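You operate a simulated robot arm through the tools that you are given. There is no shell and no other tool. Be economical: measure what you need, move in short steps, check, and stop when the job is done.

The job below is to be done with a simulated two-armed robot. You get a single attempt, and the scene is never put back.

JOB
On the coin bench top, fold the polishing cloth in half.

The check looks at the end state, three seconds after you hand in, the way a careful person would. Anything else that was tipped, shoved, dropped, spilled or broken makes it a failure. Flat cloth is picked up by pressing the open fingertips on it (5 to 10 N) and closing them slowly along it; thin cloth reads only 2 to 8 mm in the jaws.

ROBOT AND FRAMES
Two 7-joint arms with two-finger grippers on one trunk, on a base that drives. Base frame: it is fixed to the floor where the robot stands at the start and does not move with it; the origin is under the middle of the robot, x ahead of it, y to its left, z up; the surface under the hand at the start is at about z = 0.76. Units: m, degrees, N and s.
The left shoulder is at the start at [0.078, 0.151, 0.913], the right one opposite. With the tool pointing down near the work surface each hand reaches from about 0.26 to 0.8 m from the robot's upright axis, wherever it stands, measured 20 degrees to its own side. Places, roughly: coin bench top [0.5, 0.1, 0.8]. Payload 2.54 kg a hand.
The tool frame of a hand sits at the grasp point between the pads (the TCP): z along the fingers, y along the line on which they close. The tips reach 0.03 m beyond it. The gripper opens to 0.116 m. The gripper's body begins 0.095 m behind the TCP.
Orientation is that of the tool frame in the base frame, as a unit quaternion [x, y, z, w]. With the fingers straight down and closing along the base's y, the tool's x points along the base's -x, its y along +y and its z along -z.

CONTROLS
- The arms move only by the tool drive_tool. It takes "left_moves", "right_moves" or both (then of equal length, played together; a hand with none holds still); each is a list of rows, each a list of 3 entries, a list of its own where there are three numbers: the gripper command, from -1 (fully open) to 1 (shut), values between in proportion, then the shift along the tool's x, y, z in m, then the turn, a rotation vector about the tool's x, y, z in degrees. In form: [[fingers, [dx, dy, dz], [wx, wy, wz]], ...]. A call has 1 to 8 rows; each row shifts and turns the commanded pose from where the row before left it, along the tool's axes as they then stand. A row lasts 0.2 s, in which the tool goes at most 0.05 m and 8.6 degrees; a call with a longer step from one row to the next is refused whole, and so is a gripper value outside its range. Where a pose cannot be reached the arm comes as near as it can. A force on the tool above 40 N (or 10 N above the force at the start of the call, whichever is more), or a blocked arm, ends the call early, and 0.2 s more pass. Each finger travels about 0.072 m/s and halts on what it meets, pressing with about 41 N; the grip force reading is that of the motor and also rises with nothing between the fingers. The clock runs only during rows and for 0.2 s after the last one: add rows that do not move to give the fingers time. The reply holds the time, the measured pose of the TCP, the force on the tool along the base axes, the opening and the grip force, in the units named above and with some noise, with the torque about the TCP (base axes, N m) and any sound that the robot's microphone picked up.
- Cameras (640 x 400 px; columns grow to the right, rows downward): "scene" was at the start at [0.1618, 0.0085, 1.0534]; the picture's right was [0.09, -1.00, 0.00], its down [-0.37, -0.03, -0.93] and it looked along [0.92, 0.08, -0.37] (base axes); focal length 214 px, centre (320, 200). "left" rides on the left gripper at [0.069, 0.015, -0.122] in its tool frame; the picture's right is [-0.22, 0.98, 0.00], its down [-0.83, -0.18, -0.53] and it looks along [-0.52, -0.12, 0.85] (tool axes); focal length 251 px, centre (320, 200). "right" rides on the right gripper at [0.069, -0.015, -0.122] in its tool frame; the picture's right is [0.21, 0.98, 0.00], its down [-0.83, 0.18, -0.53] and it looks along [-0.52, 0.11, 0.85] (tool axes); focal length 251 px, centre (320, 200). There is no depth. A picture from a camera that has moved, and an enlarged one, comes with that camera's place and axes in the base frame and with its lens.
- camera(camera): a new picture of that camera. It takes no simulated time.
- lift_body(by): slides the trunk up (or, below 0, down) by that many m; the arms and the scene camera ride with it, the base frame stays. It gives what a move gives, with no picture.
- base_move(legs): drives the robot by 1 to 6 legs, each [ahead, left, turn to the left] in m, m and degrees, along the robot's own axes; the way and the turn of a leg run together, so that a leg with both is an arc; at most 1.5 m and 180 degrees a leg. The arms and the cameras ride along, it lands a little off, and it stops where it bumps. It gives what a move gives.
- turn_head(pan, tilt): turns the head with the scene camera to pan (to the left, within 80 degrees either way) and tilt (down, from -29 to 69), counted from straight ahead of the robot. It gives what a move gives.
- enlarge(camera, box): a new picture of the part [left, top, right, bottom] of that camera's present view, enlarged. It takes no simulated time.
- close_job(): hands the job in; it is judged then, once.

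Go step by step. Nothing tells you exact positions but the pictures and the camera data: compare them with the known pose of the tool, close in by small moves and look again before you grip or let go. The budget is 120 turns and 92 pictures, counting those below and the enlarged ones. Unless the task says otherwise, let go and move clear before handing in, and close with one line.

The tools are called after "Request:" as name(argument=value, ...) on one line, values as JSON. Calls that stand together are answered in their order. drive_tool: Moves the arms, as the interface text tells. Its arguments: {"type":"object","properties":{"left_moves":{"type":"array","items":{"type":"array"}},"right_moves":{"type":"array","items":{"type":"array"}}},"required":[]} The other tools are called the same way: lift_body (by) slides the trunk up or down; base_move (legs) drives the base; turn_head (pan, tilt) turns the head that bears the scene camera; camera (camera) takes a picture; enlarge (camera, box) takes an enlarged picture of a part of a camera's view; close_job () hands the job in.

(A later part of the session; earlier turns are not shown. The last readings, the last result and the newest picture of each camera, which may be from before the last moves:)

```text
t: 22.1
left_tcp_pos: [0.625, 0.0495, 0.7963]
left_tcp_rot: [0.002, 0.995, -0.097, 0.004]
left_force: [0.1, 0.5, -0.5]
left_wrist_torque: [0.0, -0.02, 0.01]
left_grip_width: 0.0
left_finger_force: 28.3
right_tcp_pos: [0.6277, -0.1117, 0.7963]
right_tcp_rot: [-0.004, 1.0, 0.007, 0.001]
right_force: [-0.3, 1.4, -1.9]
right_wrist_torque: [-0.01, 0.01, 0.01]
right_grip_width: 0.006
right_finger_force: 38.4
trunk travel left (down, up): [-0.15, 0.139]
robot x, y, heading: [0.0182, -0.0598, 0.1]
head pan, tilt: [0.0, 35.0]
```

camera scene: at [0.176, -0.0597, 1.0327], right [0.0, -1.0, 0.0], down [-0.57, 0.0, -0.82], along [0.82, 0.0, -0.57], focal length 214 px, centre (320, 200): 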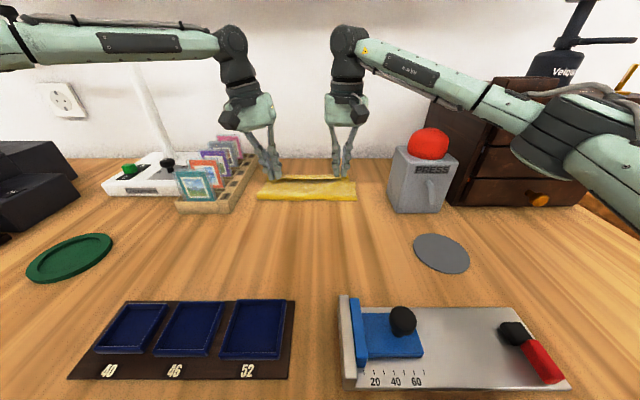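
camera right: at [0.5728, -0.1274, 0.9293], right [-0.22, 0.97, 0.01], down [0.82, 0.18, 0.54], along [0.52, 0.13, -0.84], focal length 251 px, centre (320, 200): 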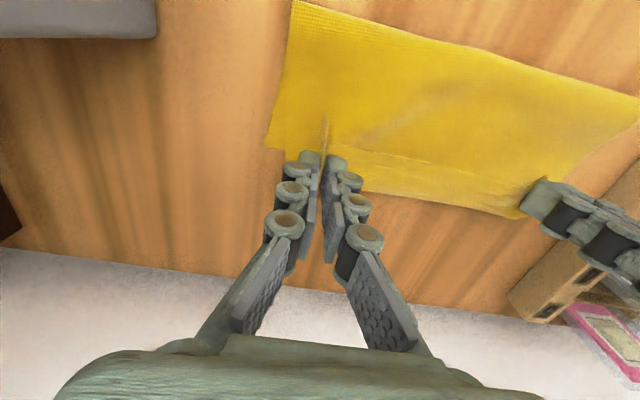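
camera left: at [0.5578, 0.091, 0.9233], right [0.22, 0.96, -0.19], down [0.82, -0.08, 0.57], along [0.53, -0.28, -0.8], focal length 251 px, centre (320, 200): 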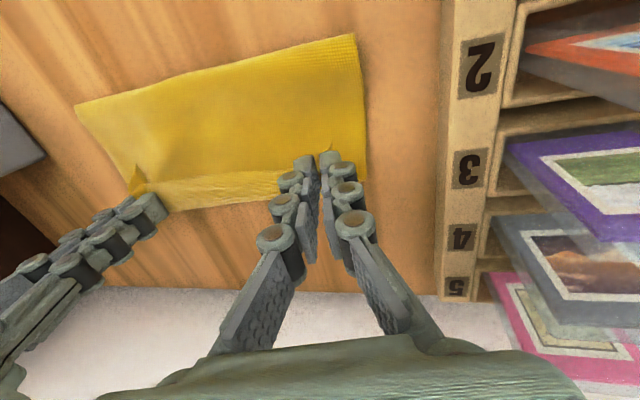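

Both hands are just above contact. I lower 2–3 mm more and open the fingers slowly so the gathered cloth spreads out.

Request:
drive_tool(left_moves=[[1.0, [0, 0, 0.0025], [0, 0, 0]], [0.9, [0, 0, 0], [0, 0, 0]], [0.8, [0, 0, 0], [0, 0, 0]], [0.7, [0, 0, 0], [0, 0, 0]], [0.6, [0, 0, 0], [0, 0, 0]], [0.5, [0, 0, 0], [0, 0, 0]], [0.5, [0, 0, 0], [0, 0, 0]]], right_moves=[[1.0, [0, 0, 0.0025], [0, 0, 0]], [0.9, [0, 0, 0], [0, 0, 0]], [0.8, [0, 0, 0], [0, 0, 0]], [0.7, [0, 0, 0], [0, 0, 0]], [0.6, [0, 0, 0], [0, 0, 0]], [0.5, [0, 0, 0], [0, 0, 0]], [0.5, [0, 0, 0], [0, 0, 0]]])

Request:
enlarge(camera="left", box=[60, 20, 380, 220])

Request:
enlarge(camera="right", box=[240, 60, 560, 260])

```text
t: 23.7
left_tcp_pos: [0.6246, 0.0488, 0.7937]
left_tcp_rot: [0.002, 0.995, -0.098, 0.006]
left_force: [-0.5, -1.4, 2.0]
left_wrist_torque: [-0.03, 0.01, 0.04]
left_grip_width: 0.0293
left_finger_force: 0.0
right_tcp_pos: [0.6279, -0.1109, 0.7931]
right_tcp_rot: [-0.003, 1.0, 0.007, 0.001]
right_force: [0.0, 0.4, 0.5]
right_wrist_torque: [0.02, 0.0, -0.02]
right_grip_width: 0.029
right_finger_force: 0.1
trunk travel left (down, up): [-0.15, 0.139]
robot x, y, heading: [0.0163, -0.0609, -0.2]
head pan, tilt: [0.0, 35.0]
```

```text
2.00 times, centred on (220, 120) of left
camera zoom: at [0.5551, 0.089, 0.9099], right [0.22, 0.96, -0.19], down [0.82, -0.08, 0.57], along [0.53, -0.28, -0.8], focal length 503 px, centre (520, 360)
```

zoom: 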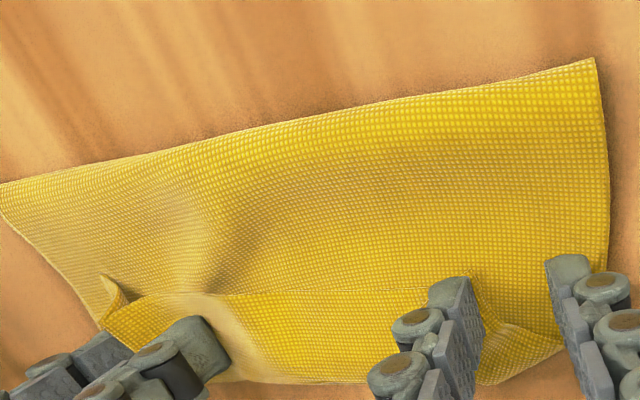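

```text
2.00 times, centred on (400, 160) of right
camera zoom: at [0.5591, -0.1287, 0.9148], right [-0.22, 0.97, 0.01], down [0.82, 0.18, 0.54], along [0.52, 0.13, -0.84], focal length 503 px, centre (160, 280)
```

zoom: 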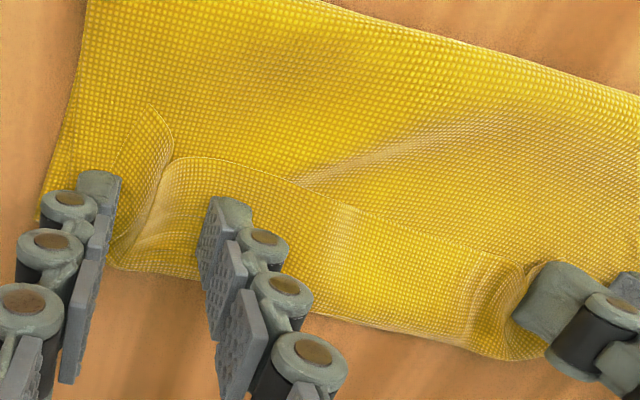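

Both corners are released and the hem remains turned back, as expected. I lift the hands straight up to see the whole cloth.

Request:
drive_tool(left_moves=[[0.5, [0, -0.001, -0.01], [0, 0, 0]], [0.5, [0, -0.003, -0.02], [0, 0, 0]], [0.5, [0, -0.004, -0.03], [0, 0, 0]], [0.5, [0, 0.03, -0.02], [0, 0, 0]], [0.5, [0.03, 0.03, 0], [0, 0, 0]]], right_moves=[[0.5, [0, 0, -0.01], [0, 0, 0]], [0.5, [0, 0, -0.02], [0, 0, 0]], [0.5, [0, 0, -0.03], [0, 0, 0]], [0.5, [0.02, 0, -0.02], [0, 0, 0]], [0.5, [0.03, 0, 0], [0, 0, 0]]])

Request:
camera(camera="right")

Request:
enlarge(camera="scene", box=[220, 120, 400, 232])

```text
t: 24.9
left_tcp_pos: [0.5936, 0.118, 0.8612]
left_tcp_rot: [0.003, 0.995, -0.097, 0.005]
left_force: [-0.3, 0.0, -0.6]
left_wrist_torque: [-0.02, 0.01, 0.0]
left_grip_width: 0.029
left_finger_force: 0.0
left hand out of reach, approached as far as the arm can: row 3
right_tcp_pos: [0.5798, -0.1126, 0.8743]
right_tcp_rot: [-0.004, 1.0, 0.007, 0.001]
right_force: [-0.6, 0.1, -0.2]
right_wrist_torque: [0.06, 0.02, 0.01]
right_grip_width: 0.0291
right_finger_force: 0.1
trunk travel left (down, up): [-0.15, 0.139]
robot x, y, heading: [0.0204, -0.0589, 0.2]
head pan, tilt: [0.0, 35.0]
```

```text
57 pictures are left
camera right: at [0.5099, -0.1296, 0.9963], right [-0.22, 0.97, 0.01], down [0.82, 0.18, 0.54], along [0.52, 0.13, -0.84], focal length 251 px, centre (320, 200)
```

right: 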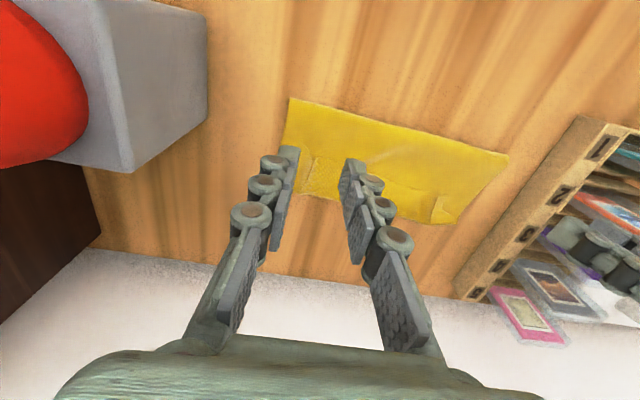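

```text
3.56 times, centred on (310, 176) of scene
camera zoom: at [0.1757, -0.0596, 1.0328], right [0.0, -1.0, 0.0], down [-0.57, 0.0, -0.82], along [0.82, 0.0, -0.57], focal length 763 px, centre (356, 285)
```

zoom: 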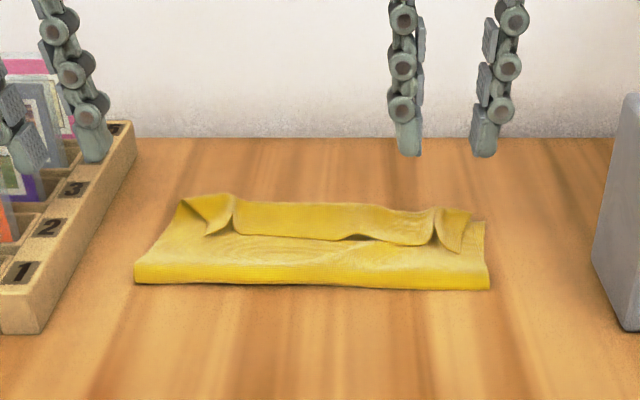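

The cloth is folded with a raised hem along the flap edge, whose free lip is at x≈0.60. I'll sweep the hem forward with the fingertips so it flips out flat, and first position both hands behind the lip.

Request:
drive_tool(left_moves=[[0.7, [0.0065, -0.03, 0], [0, 0, 0]], [0.7, [0.0065, -0.03, 0.01], [0, 0, 0]], [0.7, [0.006, 0, 0.022], [0, 0, 0]], [0.7, [0, 0, 0], [0, 0, 0]]], right_moves=[[0.3, [0.005, 0.014, 0], [0, 0, 0]], [0.0, [0, 0.014, 0.01], [0, 0, 0]], [-0.2, [0, 0, 0.032], [0, 0, 0]], [-0.2, [0, 0, 0], [0, 0, 0]]])

Request:
enlarge(camera="scene", box=[220, 120, 400, 232])

Request:
camera(camera="left")

Request:
camera(camera="right")

```text
t: 25.9
left_tcp_pos: [0.5754, 0.0528, 0.8401]
left_tcp_rot: [0.003, 0.995, -0.098, 0.005]
left_force: [1.5, 0.1, -0.2]
left_wrist_torque: [0.0, -0.02, -0.01]
left_grip_width: 0.0172
left_finger_force: 0.0
right_tcp_pos: [0.5732, -0.0849, 0.8295]
right_tcp_rot: [-0.003, 1.0, 0.007, 0.001]
right_force: [-0.3, 0.5, -0.4]
right_wrist_torque: [-0.05, -0.01, 0.0]
right_grip_width: 0.0697
right_finger_force: 0.1
trunk travel left (down, up): [-0.15, 0.139]
robot x, y, heading: [0.0187, -0.0603, 0.2]
head pan, tilt: [0.0, 35.0]
```

```text
3.56 times, centred on (310, 176) of scene
camera zoom: at [0.176, -0.0597, 1.0327], right [0.0, -1.0, 0.0], down [-0.57, 0.0, -0.82], along [0.82, 0.0, -0.57], focal length 763 px, centre (356, 285)
```

zoom: 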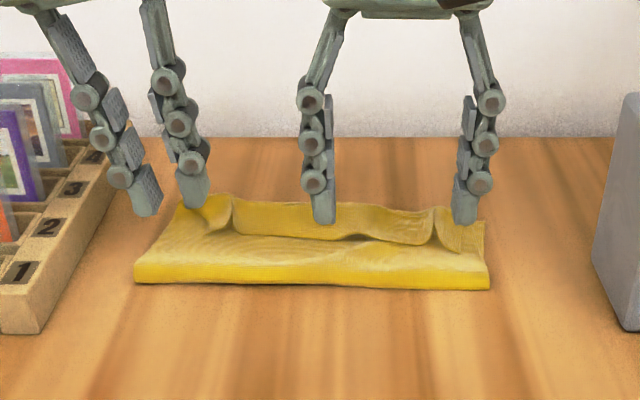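

```text
54 pictures are left
camera left: at [0.5062, 0.0927, 0.9558], right [0.22, 0.96, -0.19], down [0.82, -0.08, 0.57], along [0.53, -0.28, -0.8], focal length 251 px, centre (320, 200)
```

left: 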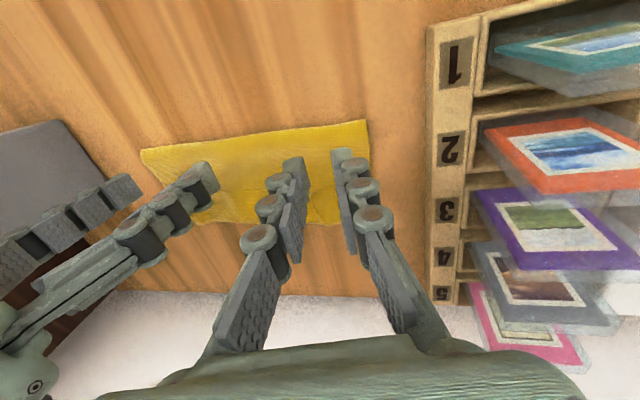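

```text
53 pictures are left
camera right: at [0.5038, -0.1009, 0.952], right [-0.22, 0.97, 0.01], down [0.82, 0.18, 0.54], along [0.52, 0.13, -0.84], focal length 251 px, centre (320, 200)
```

right: 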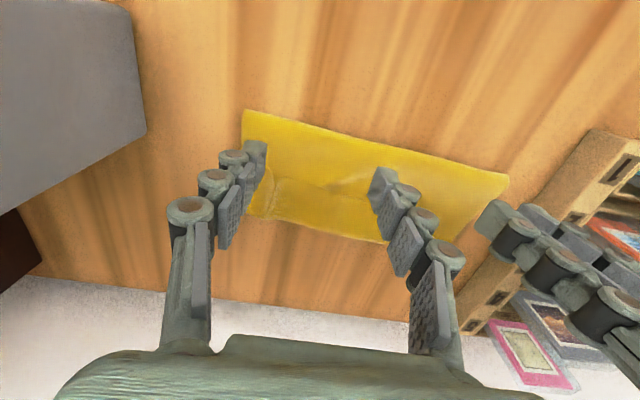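

The fold line is at x≈0.56, too far forward, and the bottom layer's far edge is at ≈0.647. My plan is to sweep the hem out flat, then regrip the overhanging edge, lift it, and re-lay it with the fold line further back. I lower the tips behind the lip now.

Request:
drive_tool(left_moves=[[0.7, [0, 0.003, 0.018], [0, 0, 0]], [0.7, [0, 0.003, 0.016], [0, 0, 0]], [0.7, [0, 0, 0], [0, 0, 0]]], right_moves=[[-0.2, [0, 0, 0.015], [0, 0, 0]], [-0.2, [0, 0, 0.013], [0, 0, 0]], [-0.2, [0, 0, 0], [0, 0, 0]]])

Request:
drive_tool(left_moves=[[0.7, [-0.012, 0, 0], [0, 0, 0]], [0.7, [-0.012, 0, 0], [0, 0, 0]], [0.7, [-0.012, 0, 0], [0, 0, 0]], [0.7, [0, 0, 0], [0, 0, 0]]], right_moves=[[-0.2, [-0.012, 0, 0], [0, 0, 0]], [-0.2, [-0.012, 0, 0], [0, 0, 0]], [-0.2, [-0.012, 0, 0], [0, 0, 0]], [-0.2, [0, 0, 0], [0, 0, 0]]])

Request:
enlarge(camera="scene", box=[220, 120, 400, 232])

Request:
enlarge(camera="right", box=[200, 80, 520, 280])

```text
t: 26.7
left_tcp_pos: [0.5749, 0.0529, 0.8066]
left_tcp_rot: [0.002, 0.995, -0.097, 0.005]
left_force: [-0.6, 0.1, -0.3]
left_wrist_torque: [0.01, 0.0, 0.02]
left_grip_width: 0.0173
left_finger_force: 0.0
right_tcp_pos: [0.5747, -0.0837, 0.8006]
right_tcp_rot: [-0.005, 1.0, 0.007, 0.0]
right_force: [0.4, -0.7, 1.3]
right_wrist_torque: [0.02, 0.0, 0.0]
right_grip_width: 0.0695
right_finger_force: 0.1
trunk travel left (down, up): [-0.15, 0.139]
robot x, y, heading: [0.0173, -0.0568, -0.1]
head pan, tilt: [0.0, 35.0]
```

```text
t: 27.7
left_tcp_pos: [0.6106, 0.0524, 0.808]
left_tcp_rot: [0.001, 0.995, -0.097, 0.005]
left_force: [-0.9, 0.7, -1.0]
left_wrist_torque: [0.0, 0.03, 0.01]
left_grip_width: 0.0173
left_finger_force: 0.0
right_tcp_pos: [0.6102, -0.0832, 0.8024]
right_tcp_rot: [-0.005, 1.0, 0.008, 0.001]
right_force: [-0.2, 0.2, -0.6]
right_wrist_torque: [-0.02, 0.02, 0.01]
right_grip_width: 0.0695
right_finger_force: 0.0
trunk travel left (down, up): [-0.15, 0.139]
robot x, y, heading: [0.0187, -0.0602, 0.0]
head pan, tilt: [0.0, 35.0]
```

```text
3.56 times, centred on (310, 176) of scene
camera zoom: at [0.176, -0.0597, 1.0327], right [0.0, -1.0, 0.0], down [-0.57, 0.0, -0.82], along [0.82, 0.0, -0.57], focal length 763 px, centre (356, 285)
```

zoom: 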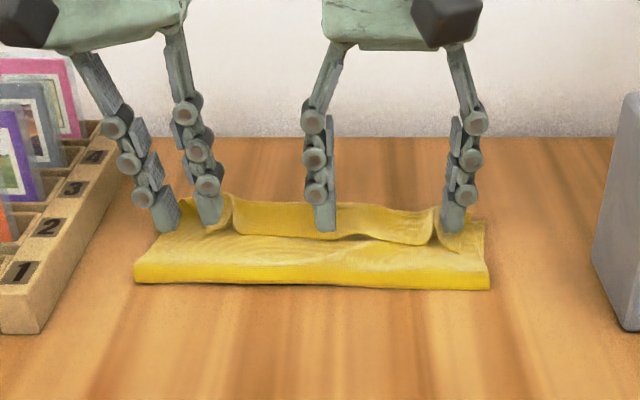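

```text
2.00 times, centred on (360, 180) of right
camera zoom: at [0.5409, -0.0999, 0.9244], right [-0.22, 0.97, 0.01], down [0.82, 0.18, 0.54], along [0.52, 0.13, -0.84], focal length 503 px, centre (240, 240)
```

zoom: 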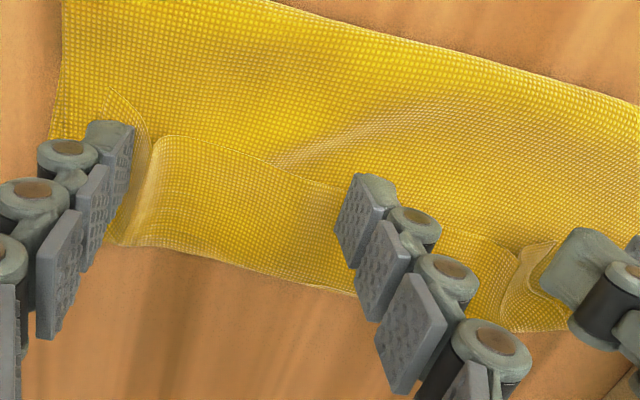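

The tips passed over the lip without catching it, since it lies lower than I assumed. There's a visible gap under it around y≈−0.07, so I'll go in there lower with the right hand's fingers closed; the left hand backs off.

Request:
drive_tool(left_moves=[[0.7, [0, 0, -0.03], [0, 0, 0]], [0.7, [0.02, 0, -0.01], [0, 0, 0]], [0.7, [0.02, 0, 0], [0, 0, 0]], [0.7, [0.0, 0, 0], [0, 0, 0]], [0.7, [0, 0, 0], [0, 0, 0]], [0.7, [0, 0, 0], [0, 0, 0]], [0.7, [0, 0, 0], [0, 0, 0]]], right_moves=[[0.0, [0, 0, -0.02], [0, 0, 0]], [0.5, [0.02, 0.004, 0], [0, 0, 0]], [0.8, [0.018, 0.004, 0], [0, 0, 0]], [1.0, [0, 0, 0.01], [0, 0, 0]], [1.0, [0, 0, 0.01], [0, 0, 0]], [1.0, [0, 0, 0.004], [0, 0, 0]], [1.0, [0, 0, 0], [0, 0, 0]]])

Request:
enlarge(camera="scene", box=[220, 120, 400, 232])

```text
t: 29.3
left_tcp_pos: [0.5683, 0.0623, 0.8452]
left_tcp_rot: [0.002, 0.995, -0.097, 0.004]
left_force: [-0.8, 0.0, -0.3]
left_wrist_torque: [-0.02, 0.01, -0.02]
left_grip_width: 0.0176
left_finger_force: 0.0
right_tcp_pos: [0.5711, -0.0749, 0.799]
right_tcp_rot: [-0.003, 1.0, 0.007, 0.001]
right_force: [-0.2, 0.6, 0.7]
right_wrist_torque: [0.05, -0.01, -0.02]
right_grip_width: 0.0001
right_finger_force: 28.6
trunk travel left (down, up): [-0.15, 0.139]
robot x, y, heading: [0.0202, -0.057, -0.0]
head pan, tilt: [0.0, 35.0]
```

```text
3.56 times, centred on (310, 176) of scene
camera zoom: at [0.176, -0.0597, 1.0327], right [0.0, -1.0, 0.0], down [-0.57, 0.0, -0.82], along [0.82, 0.0, -0.57], focal length 763 px, centre (356, 285)
```

zoom: 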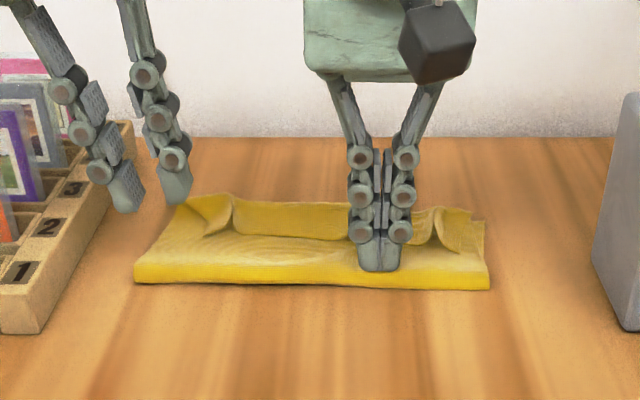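

The tip is just above the top layer, behind the gap. I lower 3 mm and sweep forward, rising slightly at the end.

Request:
drive_tool(right_moves=[[1.0, [-0.008, 0, 0.003], [0, 0, 0]], [1.0, [-0.01, 0, 0], [0, 0, 0]], [1.0, [-0.01, 0, 0], [0, 0, 0]], [1.0, [-0.01, 0, -0.001], [0, 0, 0]], [1.0, [-0.01, 0, -0.001], [0, 0, 0]], [1.0, [-0.01, 0, -0.001], [0, 0, 0]], [1.0, [0, 0, 0], [0, 0, 0]]])

Request:
enlarge(camera="scene", box=[220, 120, 400, 232])

Request:
enlarge(camera="right", box=[160, 40, 480, 240])

```text
t: 30.9
left_tcp_pos: [0.5699, 0.061, 0.8462]
left_tcp_rot: [0.003, 0.995, -0.098, 0.004]
left_force: [0.3, 0.1, -1.1]
left_wrist_torque: [0.03, -0.01, 0.0]
left_grip_width: 0.0171
left_finger_force: 0.1
right_tcp_pos: [0.6305, -0.0735, 0.7974]
right_tcp_rot: [-0.003, 1.0, 0.007, 0.0]
right_force: [-0.2, 0.0, 0.4]
right_wrist_torque: [-0.03, 0.02, 0.01]
right_grip_width: 0.0
right_finger_force: 28.7
trunk travel left (down, up): [-0.15, 0.139]
robot x, y, heading: [0.02, -0.0626, 0.0]
head pan, tilt: [0.0, 35.0]
```

```text
3.56 times, centred on (310, 176) of scene
camera zoom: at [0.176, -0.0597, 1.0327], right [0.0, -1.0, 0.0], down [-0.57, 0.0, -0.82], along [0.82, 0.0, -0.57], focal length 763 px, centre (356, 285)
```

zoom: 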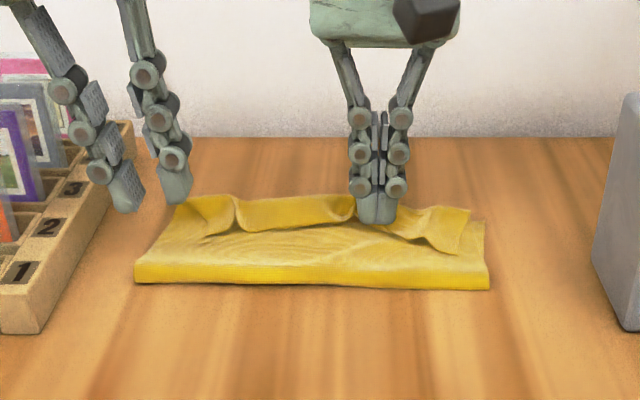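

```text
2.00 times, centred on (320, 140) of right
camera zoom: at [0.5597, -0.0923, 0.9201], right [-0.22, 0.97, 0.01], down [0.82, 0.18, 0.54], along [0.52, 0.13, -0.84], focal length 503 px, centre (320, 320)
```

zoom: 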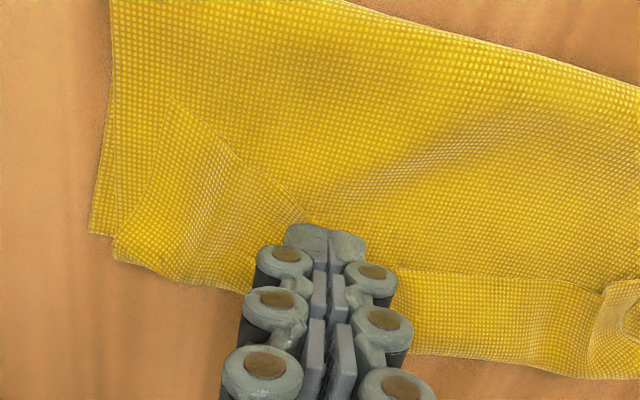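

It works: the hem is being pushed over at the finger. I continue forward past the far edge.

Request:
drive_tool(right_moves=[[1.0, [-0.01, 0, 0], [0, 0, 0]], [1.0, [-0.01, 0, 0], [0, 0, 0]], [1.0, [-0.01, 0, 0.0], [0, 0, 0]], [1.0, [-0.01, 0, 0], [0, 0, 0]], [1.0, [0, 0, 0], [0, 0, 0]]])

Request:
enlarge(camera="scene", box=[220, 120, 400, 232])

Request:
enlarge(camera="right", box=[160, 40, 480, 240])

```text
t: 32.1
left_tcp_pos: [0.5701, 0.0616, 0.8443]
left_tcp_rot: [0.002, 0.995, -0.098, 0.004]
left_force: [0.3, 1.0, 0.7]
left_wrist_torque: [-0.02, -0.04, -0.02]
left_grip_width: 0.017
left_finger_force: 0.1
right_tcp_pos: [0.6702, -0.0727, 0.7989]
right_tcp_rot: [-0.004, 1.0, 0.008, 0.001]
right_force: [-0.7, 0.3, -0.2]
right_wrist_torque: [0.01, 0.0, -0.01]
right_grip_width: 0.0
right_finger_force: 28.6
trunk travel left (down, up): [-0.15, 0.139]
robot x, y, heading: [0.0182, -0.0595, -0.2]
head pan, tilt: [0.0, 35.0]
```

```text
3.56 times, centred on (310, 176) of scene
camera zoom: at [0.176, -0.0597, 1.0327], right [0.0, -1.0, 0.0], down [-0.57, 0.0, -0.82], along [0.82, 0.0, -0.57], focal length 763 px, centre (356, 285)
```

zoom: 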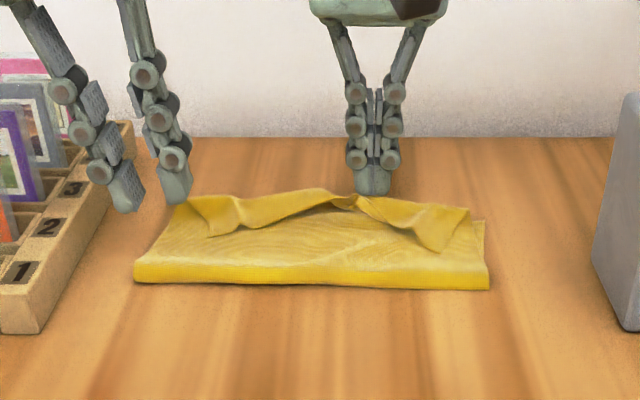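

```text
2.00 times, centred on (320, 140) of right
camera zoom: at [0.6003, -0.09, 0.9204], right [-0.22, 0.97, 0.01], down [0.82, 0.18, 0.54], along [0.52, 0.13, -0.84], focal length 503 px, centre (320, 320)
```

zoom: 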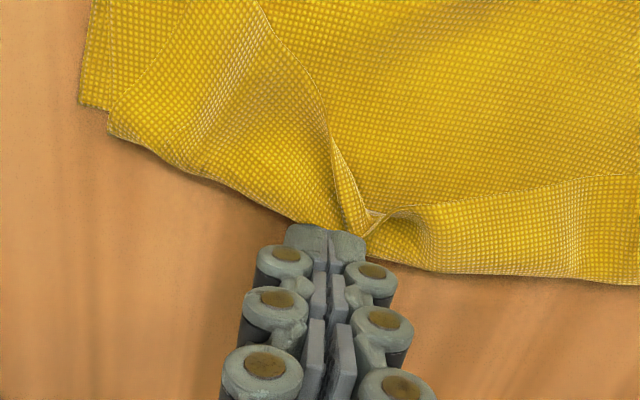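

The middle of the edge is flipping out. I go a bit further forward, then sweep sideways to the right to roll that half out.

Request:
drive_tool(right_moves=[[1.0, [-0.01, 0, 0], [0, 0, 0]], [1.0, [-0.01, 0, 0], [0, 0, 0]], [1.0, [-0.008, 0, 0], [0, 0, 0]], [1.0, [0, 0, 0], [0, 0, 0]]])

Request:
enlarge(camera="scene", box=[220, 120, 400, 232])

Request:
enlarge(camera="right", box=[160, 20, 480, 220])

```text
t: 33.1
left_tcp_pos: [0.5695, 0.0607, 0.8464]
left_tcp_rot: [0.002, 0.995, -0.097, 0.004]
left_force: [-0.4, -1.0, -0.2]
left_wrist_torque: [0.01, 0.01, 0.0]
left_grip_width: 0.0174
left_finger_force: 0.0
right_tcp_pos: [0.6979, -0.0727, 0.7971]
right_tcp_rot: [-0.004, 1.0, 0.007, 0.001]
right_force: [0.9, 0.0, 0.4]
right_wrist_torque: [-0.02, -0.04, 0.03]
right_grip_width: 0.0
right_finger_force: 28.8
trunk travel left (down, up): [-0.15, 0.139]
robot x, y, heading: [0.0209, -0.0593, 0.0]
head pan, tilt: [0.0, 35.0]
```

```text
3.56 times, centred on (310, 176) of scene
camera zoom: at [0.176, -0.0597, 1.0327], right [0.0, -1.0, 0.0], down [-0.57, 0.0, -0.82], along [0.82, 0.0, -0.57], focal length 763 px, centre (356, 285)
```

zoom: 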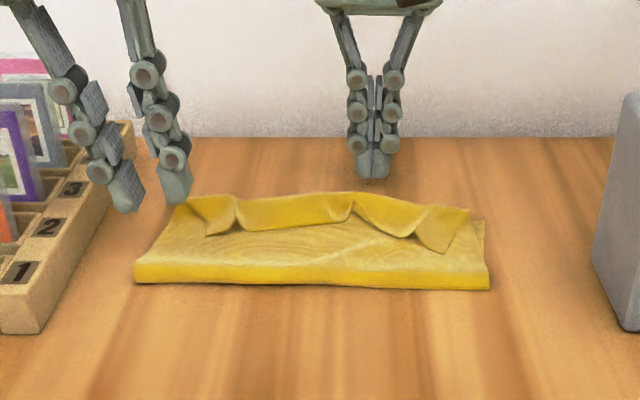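

```text
2.00 times, centred on (320, 120) of right
camera zoom: at [0.6296, -0.0907, 0.9189], right [-0.22, 0.97, 0.01], down [0.82, 0.18, 0.54], along [0.52, 0.13, -0.84], focal length 503 px, centre (320, 360)
```

zoom: 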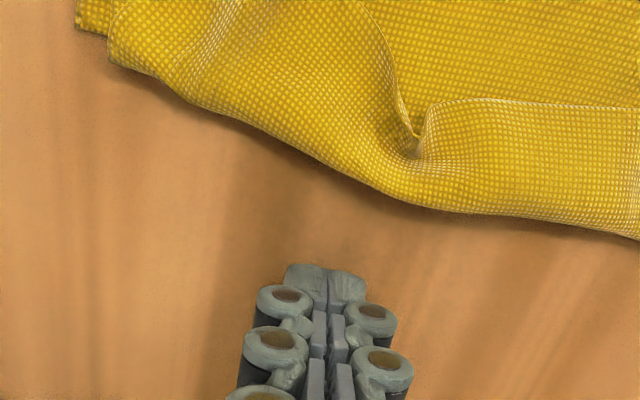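

The finger slid over the lip this time. The flap edge still has upright ridges I can pinch directly, so I lift clear for a good top view and locate them.

Request:
drive_tool(left_moves=[[0.5, [0, 0, -0.03], [0, 0, 0]], [0.5, [0.02, 0.01, -0.03], [0, 0, 0]], [0.5, [0.03, 0, 0], [0, 0, 0]], [0.5, [0.03, 0, 0], [0, 0, 0]], [0.5, [0, 0, 0], [0, 0, 0]]], right_moves=[[1.0, [0, -0.01, -0.03], [0, 0, 0]], [0.5, [0.03, -0.01, -0.03], [0, 0, 0]], [0.4, [0.045, 0, 0], [0, 0, 0]], [0.4, [0.045, 0, 0], [0, 0, 0]], [0.4, [0, 0, 0], [0, 0, 0]]])

Request:
enlarge(camera="right", box=[200, 60, 520, 260])

Request:
enlarge(camera="left", box=[100, 60, 420, 260])

Request:
enlarge(camera="scene", box=[240, 150, 370, 231])

```text
t: 34.3
left_tcp_pos: [0.4851, 0.0816, 0.9019]
left_tcp_rot: [0.003, 0.995, -0.098, 0.004]
left_force: [-0.3, 0.1, 0.3]
left_wrist_torque: [0.02, -0.03, -0.01]
left_grip_width: 0.0293
left_finger_force: 0.1
right_tcp_pos: [0.5758, -0.0949, 0.8584]
right_tcp_rot: [-0.003, 1.0, 0.006, 0.001]
right_force: [0.1, 0.0, 0.6]
right_wrist_torque: [0.01, -0.02, 0.01]
right_grip_width: 0.0349
right_finger_force: 0.1
trunk travel left (down, up): [-0.15, 0.139]
robot x, y, heading: [0.0196, -0.0586, -0.2]
head pan, tilt: [0.0, 35.0]
```

```text
2.00 times, centred on (360, 160) of right
camera zoom: at [0.505, -0.1134, 0.9795], right [-0.22, 0.97, 0.01], down [0.82, 0.18, 0.54], along [0.52, 0.13, -0.84], focal length 503 px, centre (240, 280)
```

zoom: 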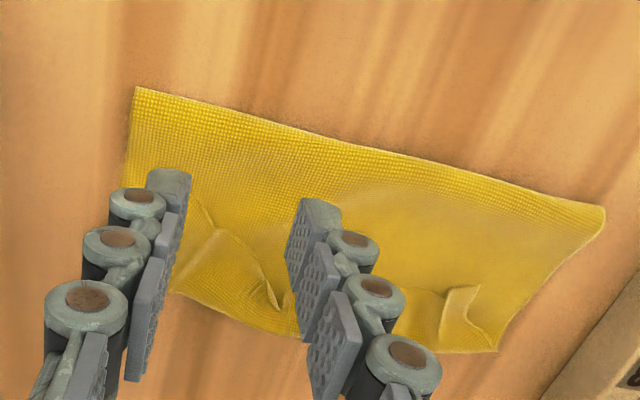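

```text
2.00 times, centred on (260, 160) of left
camera zoom: at [0.4166, 0.1217, 1.0183], right [0.22, 0.96, -0.19], down [0.82, -0.08, 0.57], along [0.53, -0.28, -0.8], focal length 503 px, centre (440, 280)
```

zoom: 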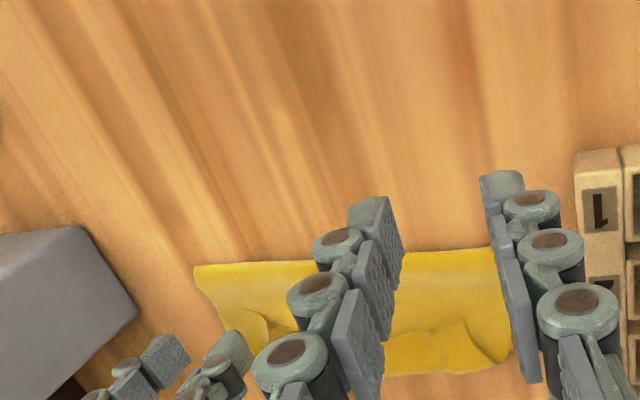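

```text
4.92 times, centred on (305, 190) of scene
camera zoom: at [0.176, -0.0597, 1.0326], right [0.0, -1.0, 0.0], down [-0.57, 0.0, -0.82], along [0.82, 0.0, -0.57], focal length 1056 px, centre (394, 247)
```

zoom: 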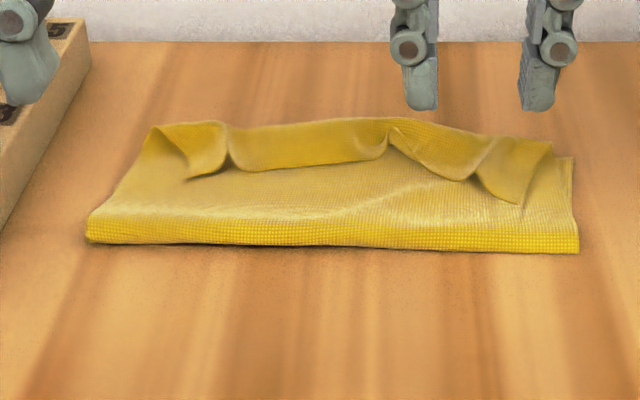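

I now see the ridges: the left one at about (0.625, 0.022) and the right one at about (0.611, −0.103). I shift the base 4.5 cm right so the left hand can reach its ridge.

Request:
base_move(legs=[[0, -0.045, 0]])

Request:
camera(camera="scene")

```text
t: 35.4
left_tcp_pos: [0.4859, 0.0365, 0.902]
left_tcp_rot: [0.003, 0.995, -0.097, 0.004]
left_force: [-0.5, 1.5, -0.5]
left_wrist_torque: [0.0, 0.01, 0.03]
left_grip_width: 0.0292
left_finger_force: 0.0
right_tcp_pos: [0.5759, -0.1417, 0.8577]
right_tcp_rot: [-0.003, 1.0, 0.007, 0.001]
right_force: [0.5, -0.5, 0.5]
right_wrist_torque: [0.02, 0.01, -0.03]
right_grip_width: 0.0348
right_finger_force: 0.1
trunk travel left (down, up): [-0.15, 0.139]
robot x, y, heading: [0.021, -0.1054, -0.1]
head pan, tilt: [0.0, 35.0]
```

```text
40 pictures are left
camera scene: at [0.1759, -0.1048, 1.0327], right [0.0, -1.0, 0.0], down [-0.57, 0.0, -0.82], along [0.82, 0.0, -0.57], focal length 214 px, centre (320, 200)
```

scene: 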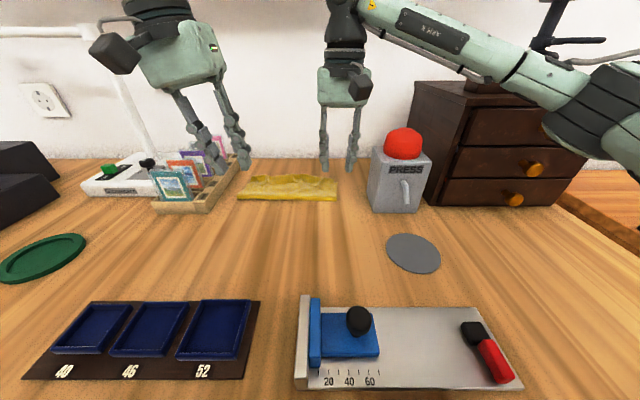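

Next I bring the open fingers over the two ridges.

Request:
drive_tool(left_moves=[[0.45, [-0.036, 0.001, 0.012], [0, 0, 0]], [0.45, [-0.036, 0.001, 0.014], [0, 0, 0]], [0.45, [-0.036, 0.001, 0.014], [0, 0, 0]], [0.45, [-0.036, 0, 0.014], [0, 0, 0]], [0.45, [0, 0, 0], [0, 0, 0]]], right_moves=[[0.45, [-0.01, 0.012, 0.0], [0, 0, 0]], [0.45, [-0.01, 0.013, 0.0], [0, 0, 0]], [0.45, [-0.009, 0.013, 0.012], [0, 0, 0]], [0.45, [-0.008, 0, 0.013], [0, 0, 0]], [0.45, [0, 0, 0], [0, 0, 0]]])

Request:
enlarge(camera="scene", box=[220, 135, 350, 216])

Request:
camera(camera="left")

Request:
camera(camera="right")

```text
t: 36.6
left_tcp_pos: [0.632, 0.0291, 0.849]
left_tcp_rot: [0.004, 0.995, -0.097, 0.005]
left_force: [0.0, 1.0, -0.5]
left_wrist_torque: [0.0, -0.01, 0.0]
left_grip_width: 0.032
left_finger_force: 0.0
right_tcp_pos: [0.6103, -0.104, 0.8329]
right_tcp_rot: [-0.004, 1.0, 0.008, 0.001]
right_force: [-0.1, 0.6, -0.1]
right_wrist_torque: [0.04, 0.0, 0.0]
right_grip_width: 0.0315
right_finger_force: 0.0
trunk travel left (down, up): [-0.15, 0.139]
robot x, y, heading: [0.0195, -0.1033, 0.0]
head pan, tilt: [0.0, 35.0]
```

```text
4.92 times, centred on (285, 176) of scene
camera zoom: at [0.1759, -0.1047, 1.0327], right [0.0, -1.0, 0.0], down [-0.57, 0.0, -0.82], along [0.82, 0.0, -0.57], focal length 1056 px, centre (492, 321)
```

zoom: 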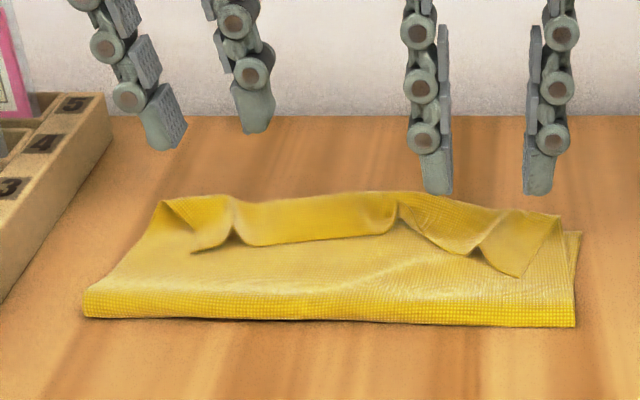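

```text
38 pictures are left
camera left: at [0.5627, 0.0693, 0.9656], right [0.22, 0.96, -0.19], down [0.82, -0.08, 0.57], along [0.53, -0.28, -0.8], focal length 251 px, centre (320, 200)
```

left: 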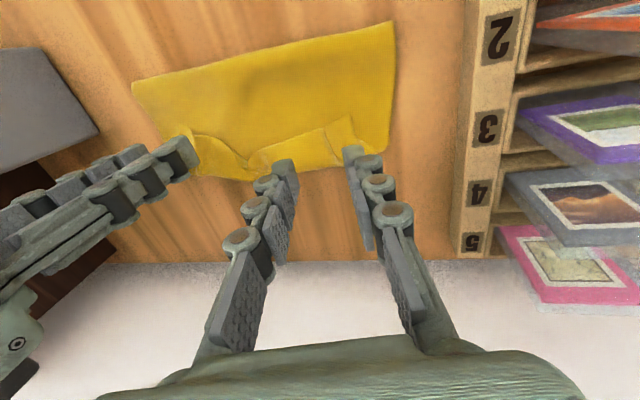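

```text
37 pictures are left
camera right: at [0.5411, -0.1214, 0.9553], right [-0.22, 0.98, 0.01], down [0.82, 0.18, 0.54], along [0.52, 0.13, -0.84], focal length 251 px, centre (320, 200)
```

right: 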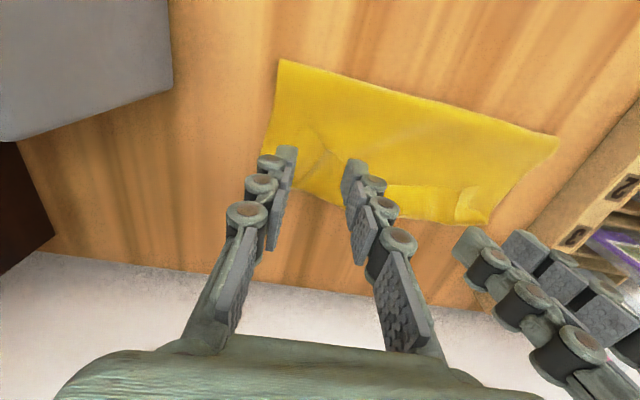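

The ridges run at y≈0.025 (left, free edge x≈0.624) and y≈−0.10 (right, free edge x≈0.613). I go down over them, catching only the last centimetre of the free edge, and close.

Request:
drive_tool(left_moves=[[0.45, [0.01, 0.004, 0.018], [0, 0, 0]], [0.45, [0, 0.003, 0.016], [0, 0, 0]], [0.45, [0, 0.003, 0.012], [0, 0, 0]], [0.6, [0, 0, 0], [0, 0, 0]], [0.75, [0, 0, 0], [0, 0, 0]], [0.9, [0, 0, 0], [0, 0, 0]], [1.0, [0, 0, 0], [0, 0, 0]], [1.0, [0, 0, 0], [0, 0, 0]]], right_moves=[[0.45, [0, 0.004, 0.012], [0, 0, 0]], [0.45, [0, 0, 0.012], [0, 0, 0]], [0.45, [0, 0, 0.0095], [0, 0, 0]], [0.6, [0, 0, 0], [0, 0, 0]], [0.75, [0, 0, 0], [0, 0, 0]], [0.9, [0, 0, 0], [0, 0, 0]], [1.0, [0, 0, 0], [0, 0, 0]], [1.0, [0, 0, 0], [0, 0, 0]]])

Request:
enlarge(camera="scene", box=[220, 135, 350, 216])

```text
t: 38.4
left_tcp_pos: [0.6215, 0.0307, 0.8042]
left_tcp_rot: [0.003, 0.995, -0.097, 0.004]
left_force: [-0.9, -0.4, 0.6]
left_wrist_torque: [-0.02, -0.01, 0.01]
left_grip_width: 0.0001
left_finger_force: 29.0
right_tcp_pos: [0.6107, -0.0988, 0.7994]
right_tcp_rot: [-0.003, 1.0, 0.006, 0.0]
right_force: [0.0, -0.2, -0.4]
right_wrist_torque: [0.0, 0.01, 0.05]
right_grip_width: 0.0
right_finger_force: 28.6
trunk travel left (down, up): [-0.15, 0.139]
robot x, y, heading: [0.0144, -0.1044, -0.1]
head pan, tilt: [0.0, 35.0]
```

```text
4.92 times, centred on (285, 176) of scene
camera zoom: at [0.1759, -0.1047, 1.0327], right [0.0, -1.0, 0.0], down [-0.57, 0.0, -0.82], along [0.82, 0.0, -0.57], focal length 1056 px, centre (492, 321)
```

zoom: 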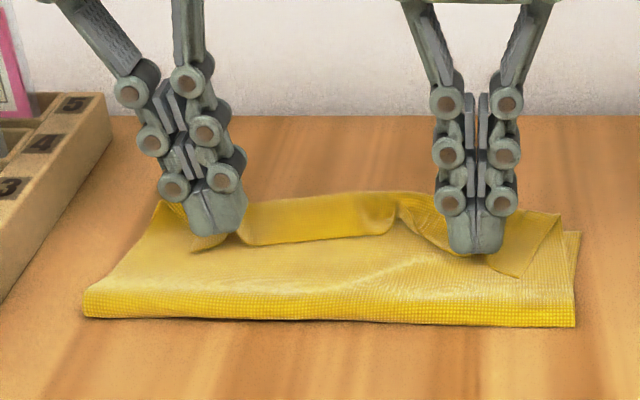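

Both closed on nothing (28.6 N at zero width). I reopen, go 4 mm lower and 5 mm further forward, and close again.

Request:
drive_tool(left_moves=[[0.6, [0, 0, -0.006], [0, 0, 0]], [0.45, [-0.006, 0, 0], [0, 0, 0]], [0.45, [0, 0.001, 0.006], [0, 0, 0]], [0.45, [0, 0.001, 0.005], [0, 0, 0]], [0.6, [0, 0, 0], [0, 0, 0]], [0.75, [0, 0, 0], [0, 0, 0]], [0.9, [0, 0, 0], [0, 0, 0]], [1.0, [0, 0, 0], [0, 0, 0]]], right_moves=[[0.6, [0, 0, -0.006], [0, 0, 0]], [0.45, [-0.006, -0.002, 0], [0, 0, 0]], [0.45, [0, 0, 0.006], [0, 0, 0]], [0.45, [0, 0, 0.0045], [0, 0, 0]], [0.6, [0, 0, 0], [0, 0, 0]], [0.75, [0, 0, 0], [0, 0, 0]], [0.9, [0, 0, 0], [0, 0, 0]], [1.0, [0, 0, 0], [0, 0, 0]]])

Request:
drive_tool(left_moves=[[1.0, [0, 0, 0], [0, 0, 0]]], right_moves=[[1.0, [0, 0, 0], [0, 0, 0]]])

Request:
enlarge(camera="scene", box=[220, 135, 350, 216])

```text
t: 40.2
left_tcp_pos: [0.6277, 0.0293, 0.7991]
left_tcp_rot: [0.004, 0.995, -0.098, 0.005]
left_force: [0.5, 1.5, 2.2]
left_wrist_torque: [0.01, 0.04, 0.0]
left_grip_width: 0.003
left_finger_force: 37.6
right_tcp_pos: [0.6172, -0.1, 0.7957]
right_tcp_rot: [-0.003, 1.0, 0.007, 0.002]
right_force: [-0.7, -3.0, 5.5]
right_wrist_torque: [-0.1, -0.09, 0.01]
right_grip_width: 0.0034
right_finger_force: 38.5
trunk travel left (down, up): [-0.15, 0.139]
robot x, y, heading: [0.0207, -0.1067, -0.1]
head pan, tilt: [0.0, 35.0]
```

```text
t: 40.6
left_tcp_pos: [0.6269, 0.0303, 0.7989]
left_tcp_rot: [0.003, 0.995, -0.098, 0.005]
left_force: [0.1, 0.1, -1.0]
left_wrist_torque: [0.06, 0.04, 0.01]
left_grip_width: 0.0047
left_finger_force: 35.6
right_tcp_pos: [0.6186, -0.1003, 0.7951]
right_tcp_rot: [-0.003, 1.0, 0.007, 0.002]
right_force: [0.0, -0.9, 0.8]
right_wrist_torque: [0.0, 0.0, 0.02]
right_grip_width: 0.0045
right_finger_force: 29.9
trunk travel left (down, up): [-0.15, 0.139]
robot x, y, heading: [0.022, -0.1054, -0.1]
head pan, tilt: [0.0, 35.0]
```

```text
4.92 times, centred on (285, 176) of scene
camera zoom: at [0.1757, -0.1047, 1.0327], right [0.0, -1.0, 0.0], down [-0.57, 0.0, -0.82], along [0.82, 0.0, -0.57], focal length 1056 px, centre (492, 321)
```

zoom: 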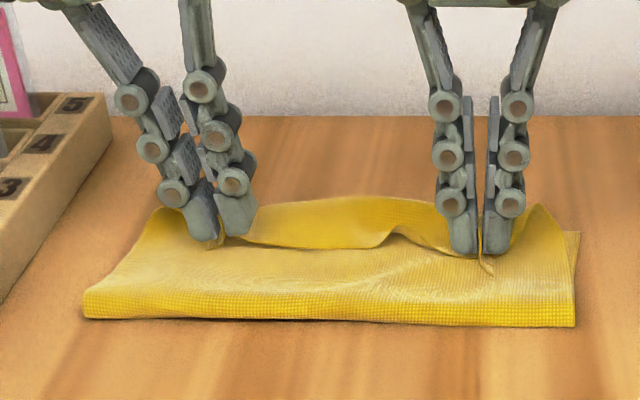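

Both edges are gripped now (widths 4–5 mm). I lift and bring them back over the intended fold line, to straighten the fold and shift it back to x≈0.538.

Request:
drive_tool(left_moves=[[1.0, [0.004, -0.004, -0.02], [0, 0, 0]], [1.0, [0.016, -0.004, -0.02], [0, 0, 0]], [1.0, [0.02, -0.004, -0.02], [0, 0, 0]], [1.0, [0.02, -0.004, -0.02], [0, 0, 0]], [1.0, [0.022, -0.003, -0.018], [0, 0, 0]], [1.0, [0, 0, 0], [0, 0, 0]]], right_moves=[[1.0, [0.004, 0, -0.021], [0, 0, 0]], [1.0, [0.014, 0, -0.021], [0, 0, 0]], [1.0, [0.018, 0, -0.021], [0, 0, 0]], [1.0, [0.018, 0, -0.021], [0, 0, 0]], [1.0, [0.02, 0, -0.019], [0, 0, 0]], [1.0, [0, 0, 0], [0, 0, 0]]])

Request:
enlarge(camera="scene", box=[200, 100, 370, 206])

Request:
camera(camera="right")

```text
t: 42.0
left_tcp_pos: [0.5447, 0.0296, 0.8939]
left_tcp_rot: [0.003, 0.995, -0.098, 0.005]
left_force: [-0.7, -0.9, 1.4]
left_wrist_torque: [-0.01, -0.05, 0.01]
left_grip_width: 0.0044
left_finger_force: 30.4
right_tcp_pos: [0.5435, -0.1018, 0.9002]
right_tcp_rot: [-0.004, 1.0, 0.008, 0.001]
right_force: [-0.6, 1.3, -0.3]
right_wrist_torque: [-0.05, -0.04, -0.01]
right_grip_width: 0.005
right_finger_force: 32.9
trunk travel left (down, up): [-0.15, 0.139]
robot x, y, heading: [0.016, -0.1055, -0.2]
head pan, tilt: [0.0, 35.0]
```

```text
3.76 times, centred on (285, 153) of scene
camera zoom: at [0.1758, -0.1046, 1.0327], right [0.0, -1.0, 0.0], down [-0.57, 0.0, -0.82], along [0.82, 0.0, -0.57], focal length 807 px, centre (452, 377)
```

zoom: 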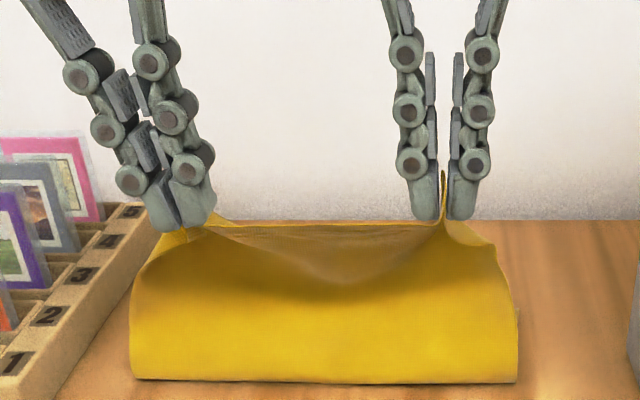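

```text
33 pictures are left
camera right: at [0.4741, -0.1192, 1.022], right [-0.22, 0.98, 0.01], down [0.82, 0.18, 0.54], along [0.52, 0.13, -0.84], focal length 251 px, centre (320, 200)
```

right: 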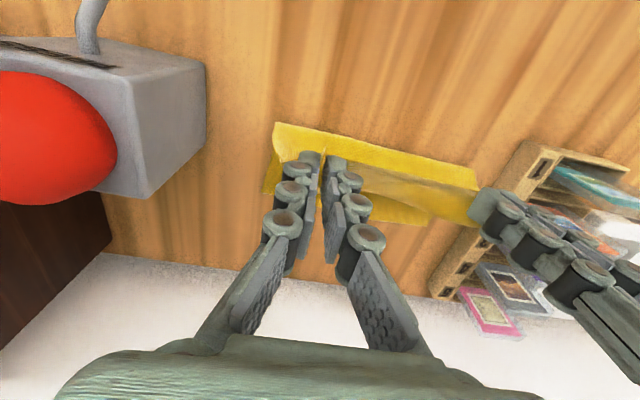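

The peel line is still at x≈0.56 and slack remains, so I pull the hands further back to x≈0.49 to roll the fold line back to 0.538.

Request:
drive_tool(left_moves=[[1.0, [0.014, 0, 0.0], [0, 0, 0]], [1.0, [0.014, 0, 0.002], [0, 0, 0]], [1.0, [0.014, 0, 0.003], [0, 0, 0]], [1.0, [0.014, 0, 0.003], [0, 0, 0]], [1.0, [0, 0, 0], [0, 0, 0]]], right_moves=[[1.0, [0.014, 0, 0.003], [0, 0, 0]], [1.0, [0.014, 0, 0.003], [0, 0, 0]], [1.0, [0.014, 0, 0.004], [0, 0, 0]], [1.0, [0.013, 0, 0.004], [0, 0, 0]], [1.0, [0, 0, 0], [0, 0, 0]]])

Request:
enlarge(camera="scene", box=[200, 100, 370, 206])

Request:
camera(camera="right")

```text
t: 43.2
left_tcp_pos: [0.4868, 0.0296, 0.8869]
left_tcp_rot: [0.002, 0.995, -0.097, 0.004]
left_force: [0.1, -0.1, -1.3]
left_wrist_torque: [0.05, 0.06, 0.02]
left_grip_width: 0.0048
left_finger_force: 37.7
right_tcp_pos: [0.4901, -0.1041, 0.8857]
right_tcp_rot: [-0.002, 1.0, 0.007, 0.001]
right_force: [0.0, 0.3, -2.5]
right_wrist_torque: [0.05, -0.04, 0.0]
right_grip_width: 0.0055
right_finger_force: 38.0
trunk travel left (down, up): [-0.15, 0.139]
robot x, y, heading: [0.0148, -0.1089, -0.1]
head pan, tilt: [0.0, 35.0]
```

```text
3.76 times, centred on (285, 153) of scene
camera zoom: at [0.1758, -0.1046, 1.0327], right [0.0, -1.0, 0.0], down [-0.57, 0.0, -0.82], along [0.82, 0.0, -0.57], focal length 807 px, centre (452, 377)
```

zoom: 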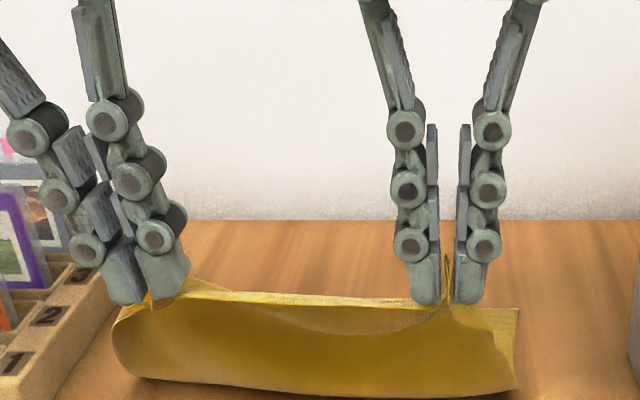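

```text
31 pictures are left
camera right: at [0.4203, -0.1211, 1.0071], right [-0.22, 0.98, 0.01], down [0.82, 0.18, 0.54], along [0.52, 0.13, -0.84], focal length 251 px, centre (320, 200)
```

right: 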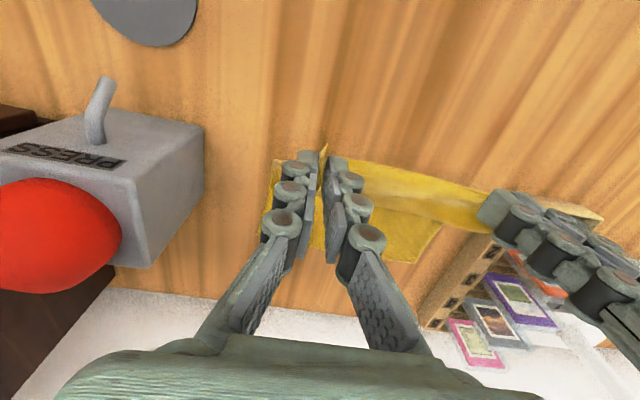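

The right side's fold is now at about 0.546 and the left's at about 0.56, with the bottom far edge at ≈0.645. I pull back another 2–2.5 cm.

Request:
drive_tool(left_moves=[[1.0, [0.009, 0, 0.0], [0, 0, 0]], [1.0, [0.009, 0, 0.002], [0, 0, 0]], [1.0, [0.009, 0, 0.002], [0, 0, 0]], [1.0, [0, 0, 0], [0, 0, 0]]], right_moves=[[1.0, [0.008, 0, 0.001], [0, 0, 0]], [1.0, [0.008, 0, 0.001], [0, 0, 0]], [1.0, [0.008, 0, 0.001], [0, 0, 0]], [1.0, [0, 0, 0], [0, 0, 0]]])

Request:
enlarge(camera="scene", box=[200, 120, 370, 226])

```text
t: 44.2
left_tcp_pos: [0.4622, 0.0291, 0.8851]
left_tcp_rot: [0.002, 0.995, -0.097, 0.004]
left_force: [-0.5, -0.3, -2.2]
left_wrist_torque: [0.09, 0.05, -0.03]
left_grip_width: 0.0049
left_finger_force: 38.8
right_tcp_pos: [0.464, -0.1024, 0.8828]
right_tcp_rot: [-0.003, 1.0, 0.007, 0.001]
right_force: [0.6, 0.9, 2.4]
right_wrist_torque: [-0.05, -0.03, 0.01]
right_grip_width: 0.0026
right_finger_force: 36.2
trunk travel left (down, up): [-0.15, 0.139]
robot x, y, heading: [0.0162, -0.1052, -0.1]
head pan, tilt: [0.0, 35.0]
```

```text
3.76 times, centred on (285, 173) of scene
camera zoom: at [0.1759, -0.1047, 1.0327], right [0.0, -1.0, 0.0], down [-0.57, 0.0, -0.82], along [0.82, 0.0, -0.57], focal length 807 px, centre (452, 302)
```

zoom: 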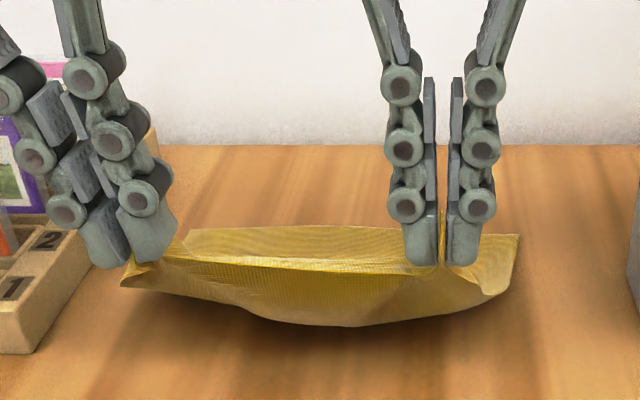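

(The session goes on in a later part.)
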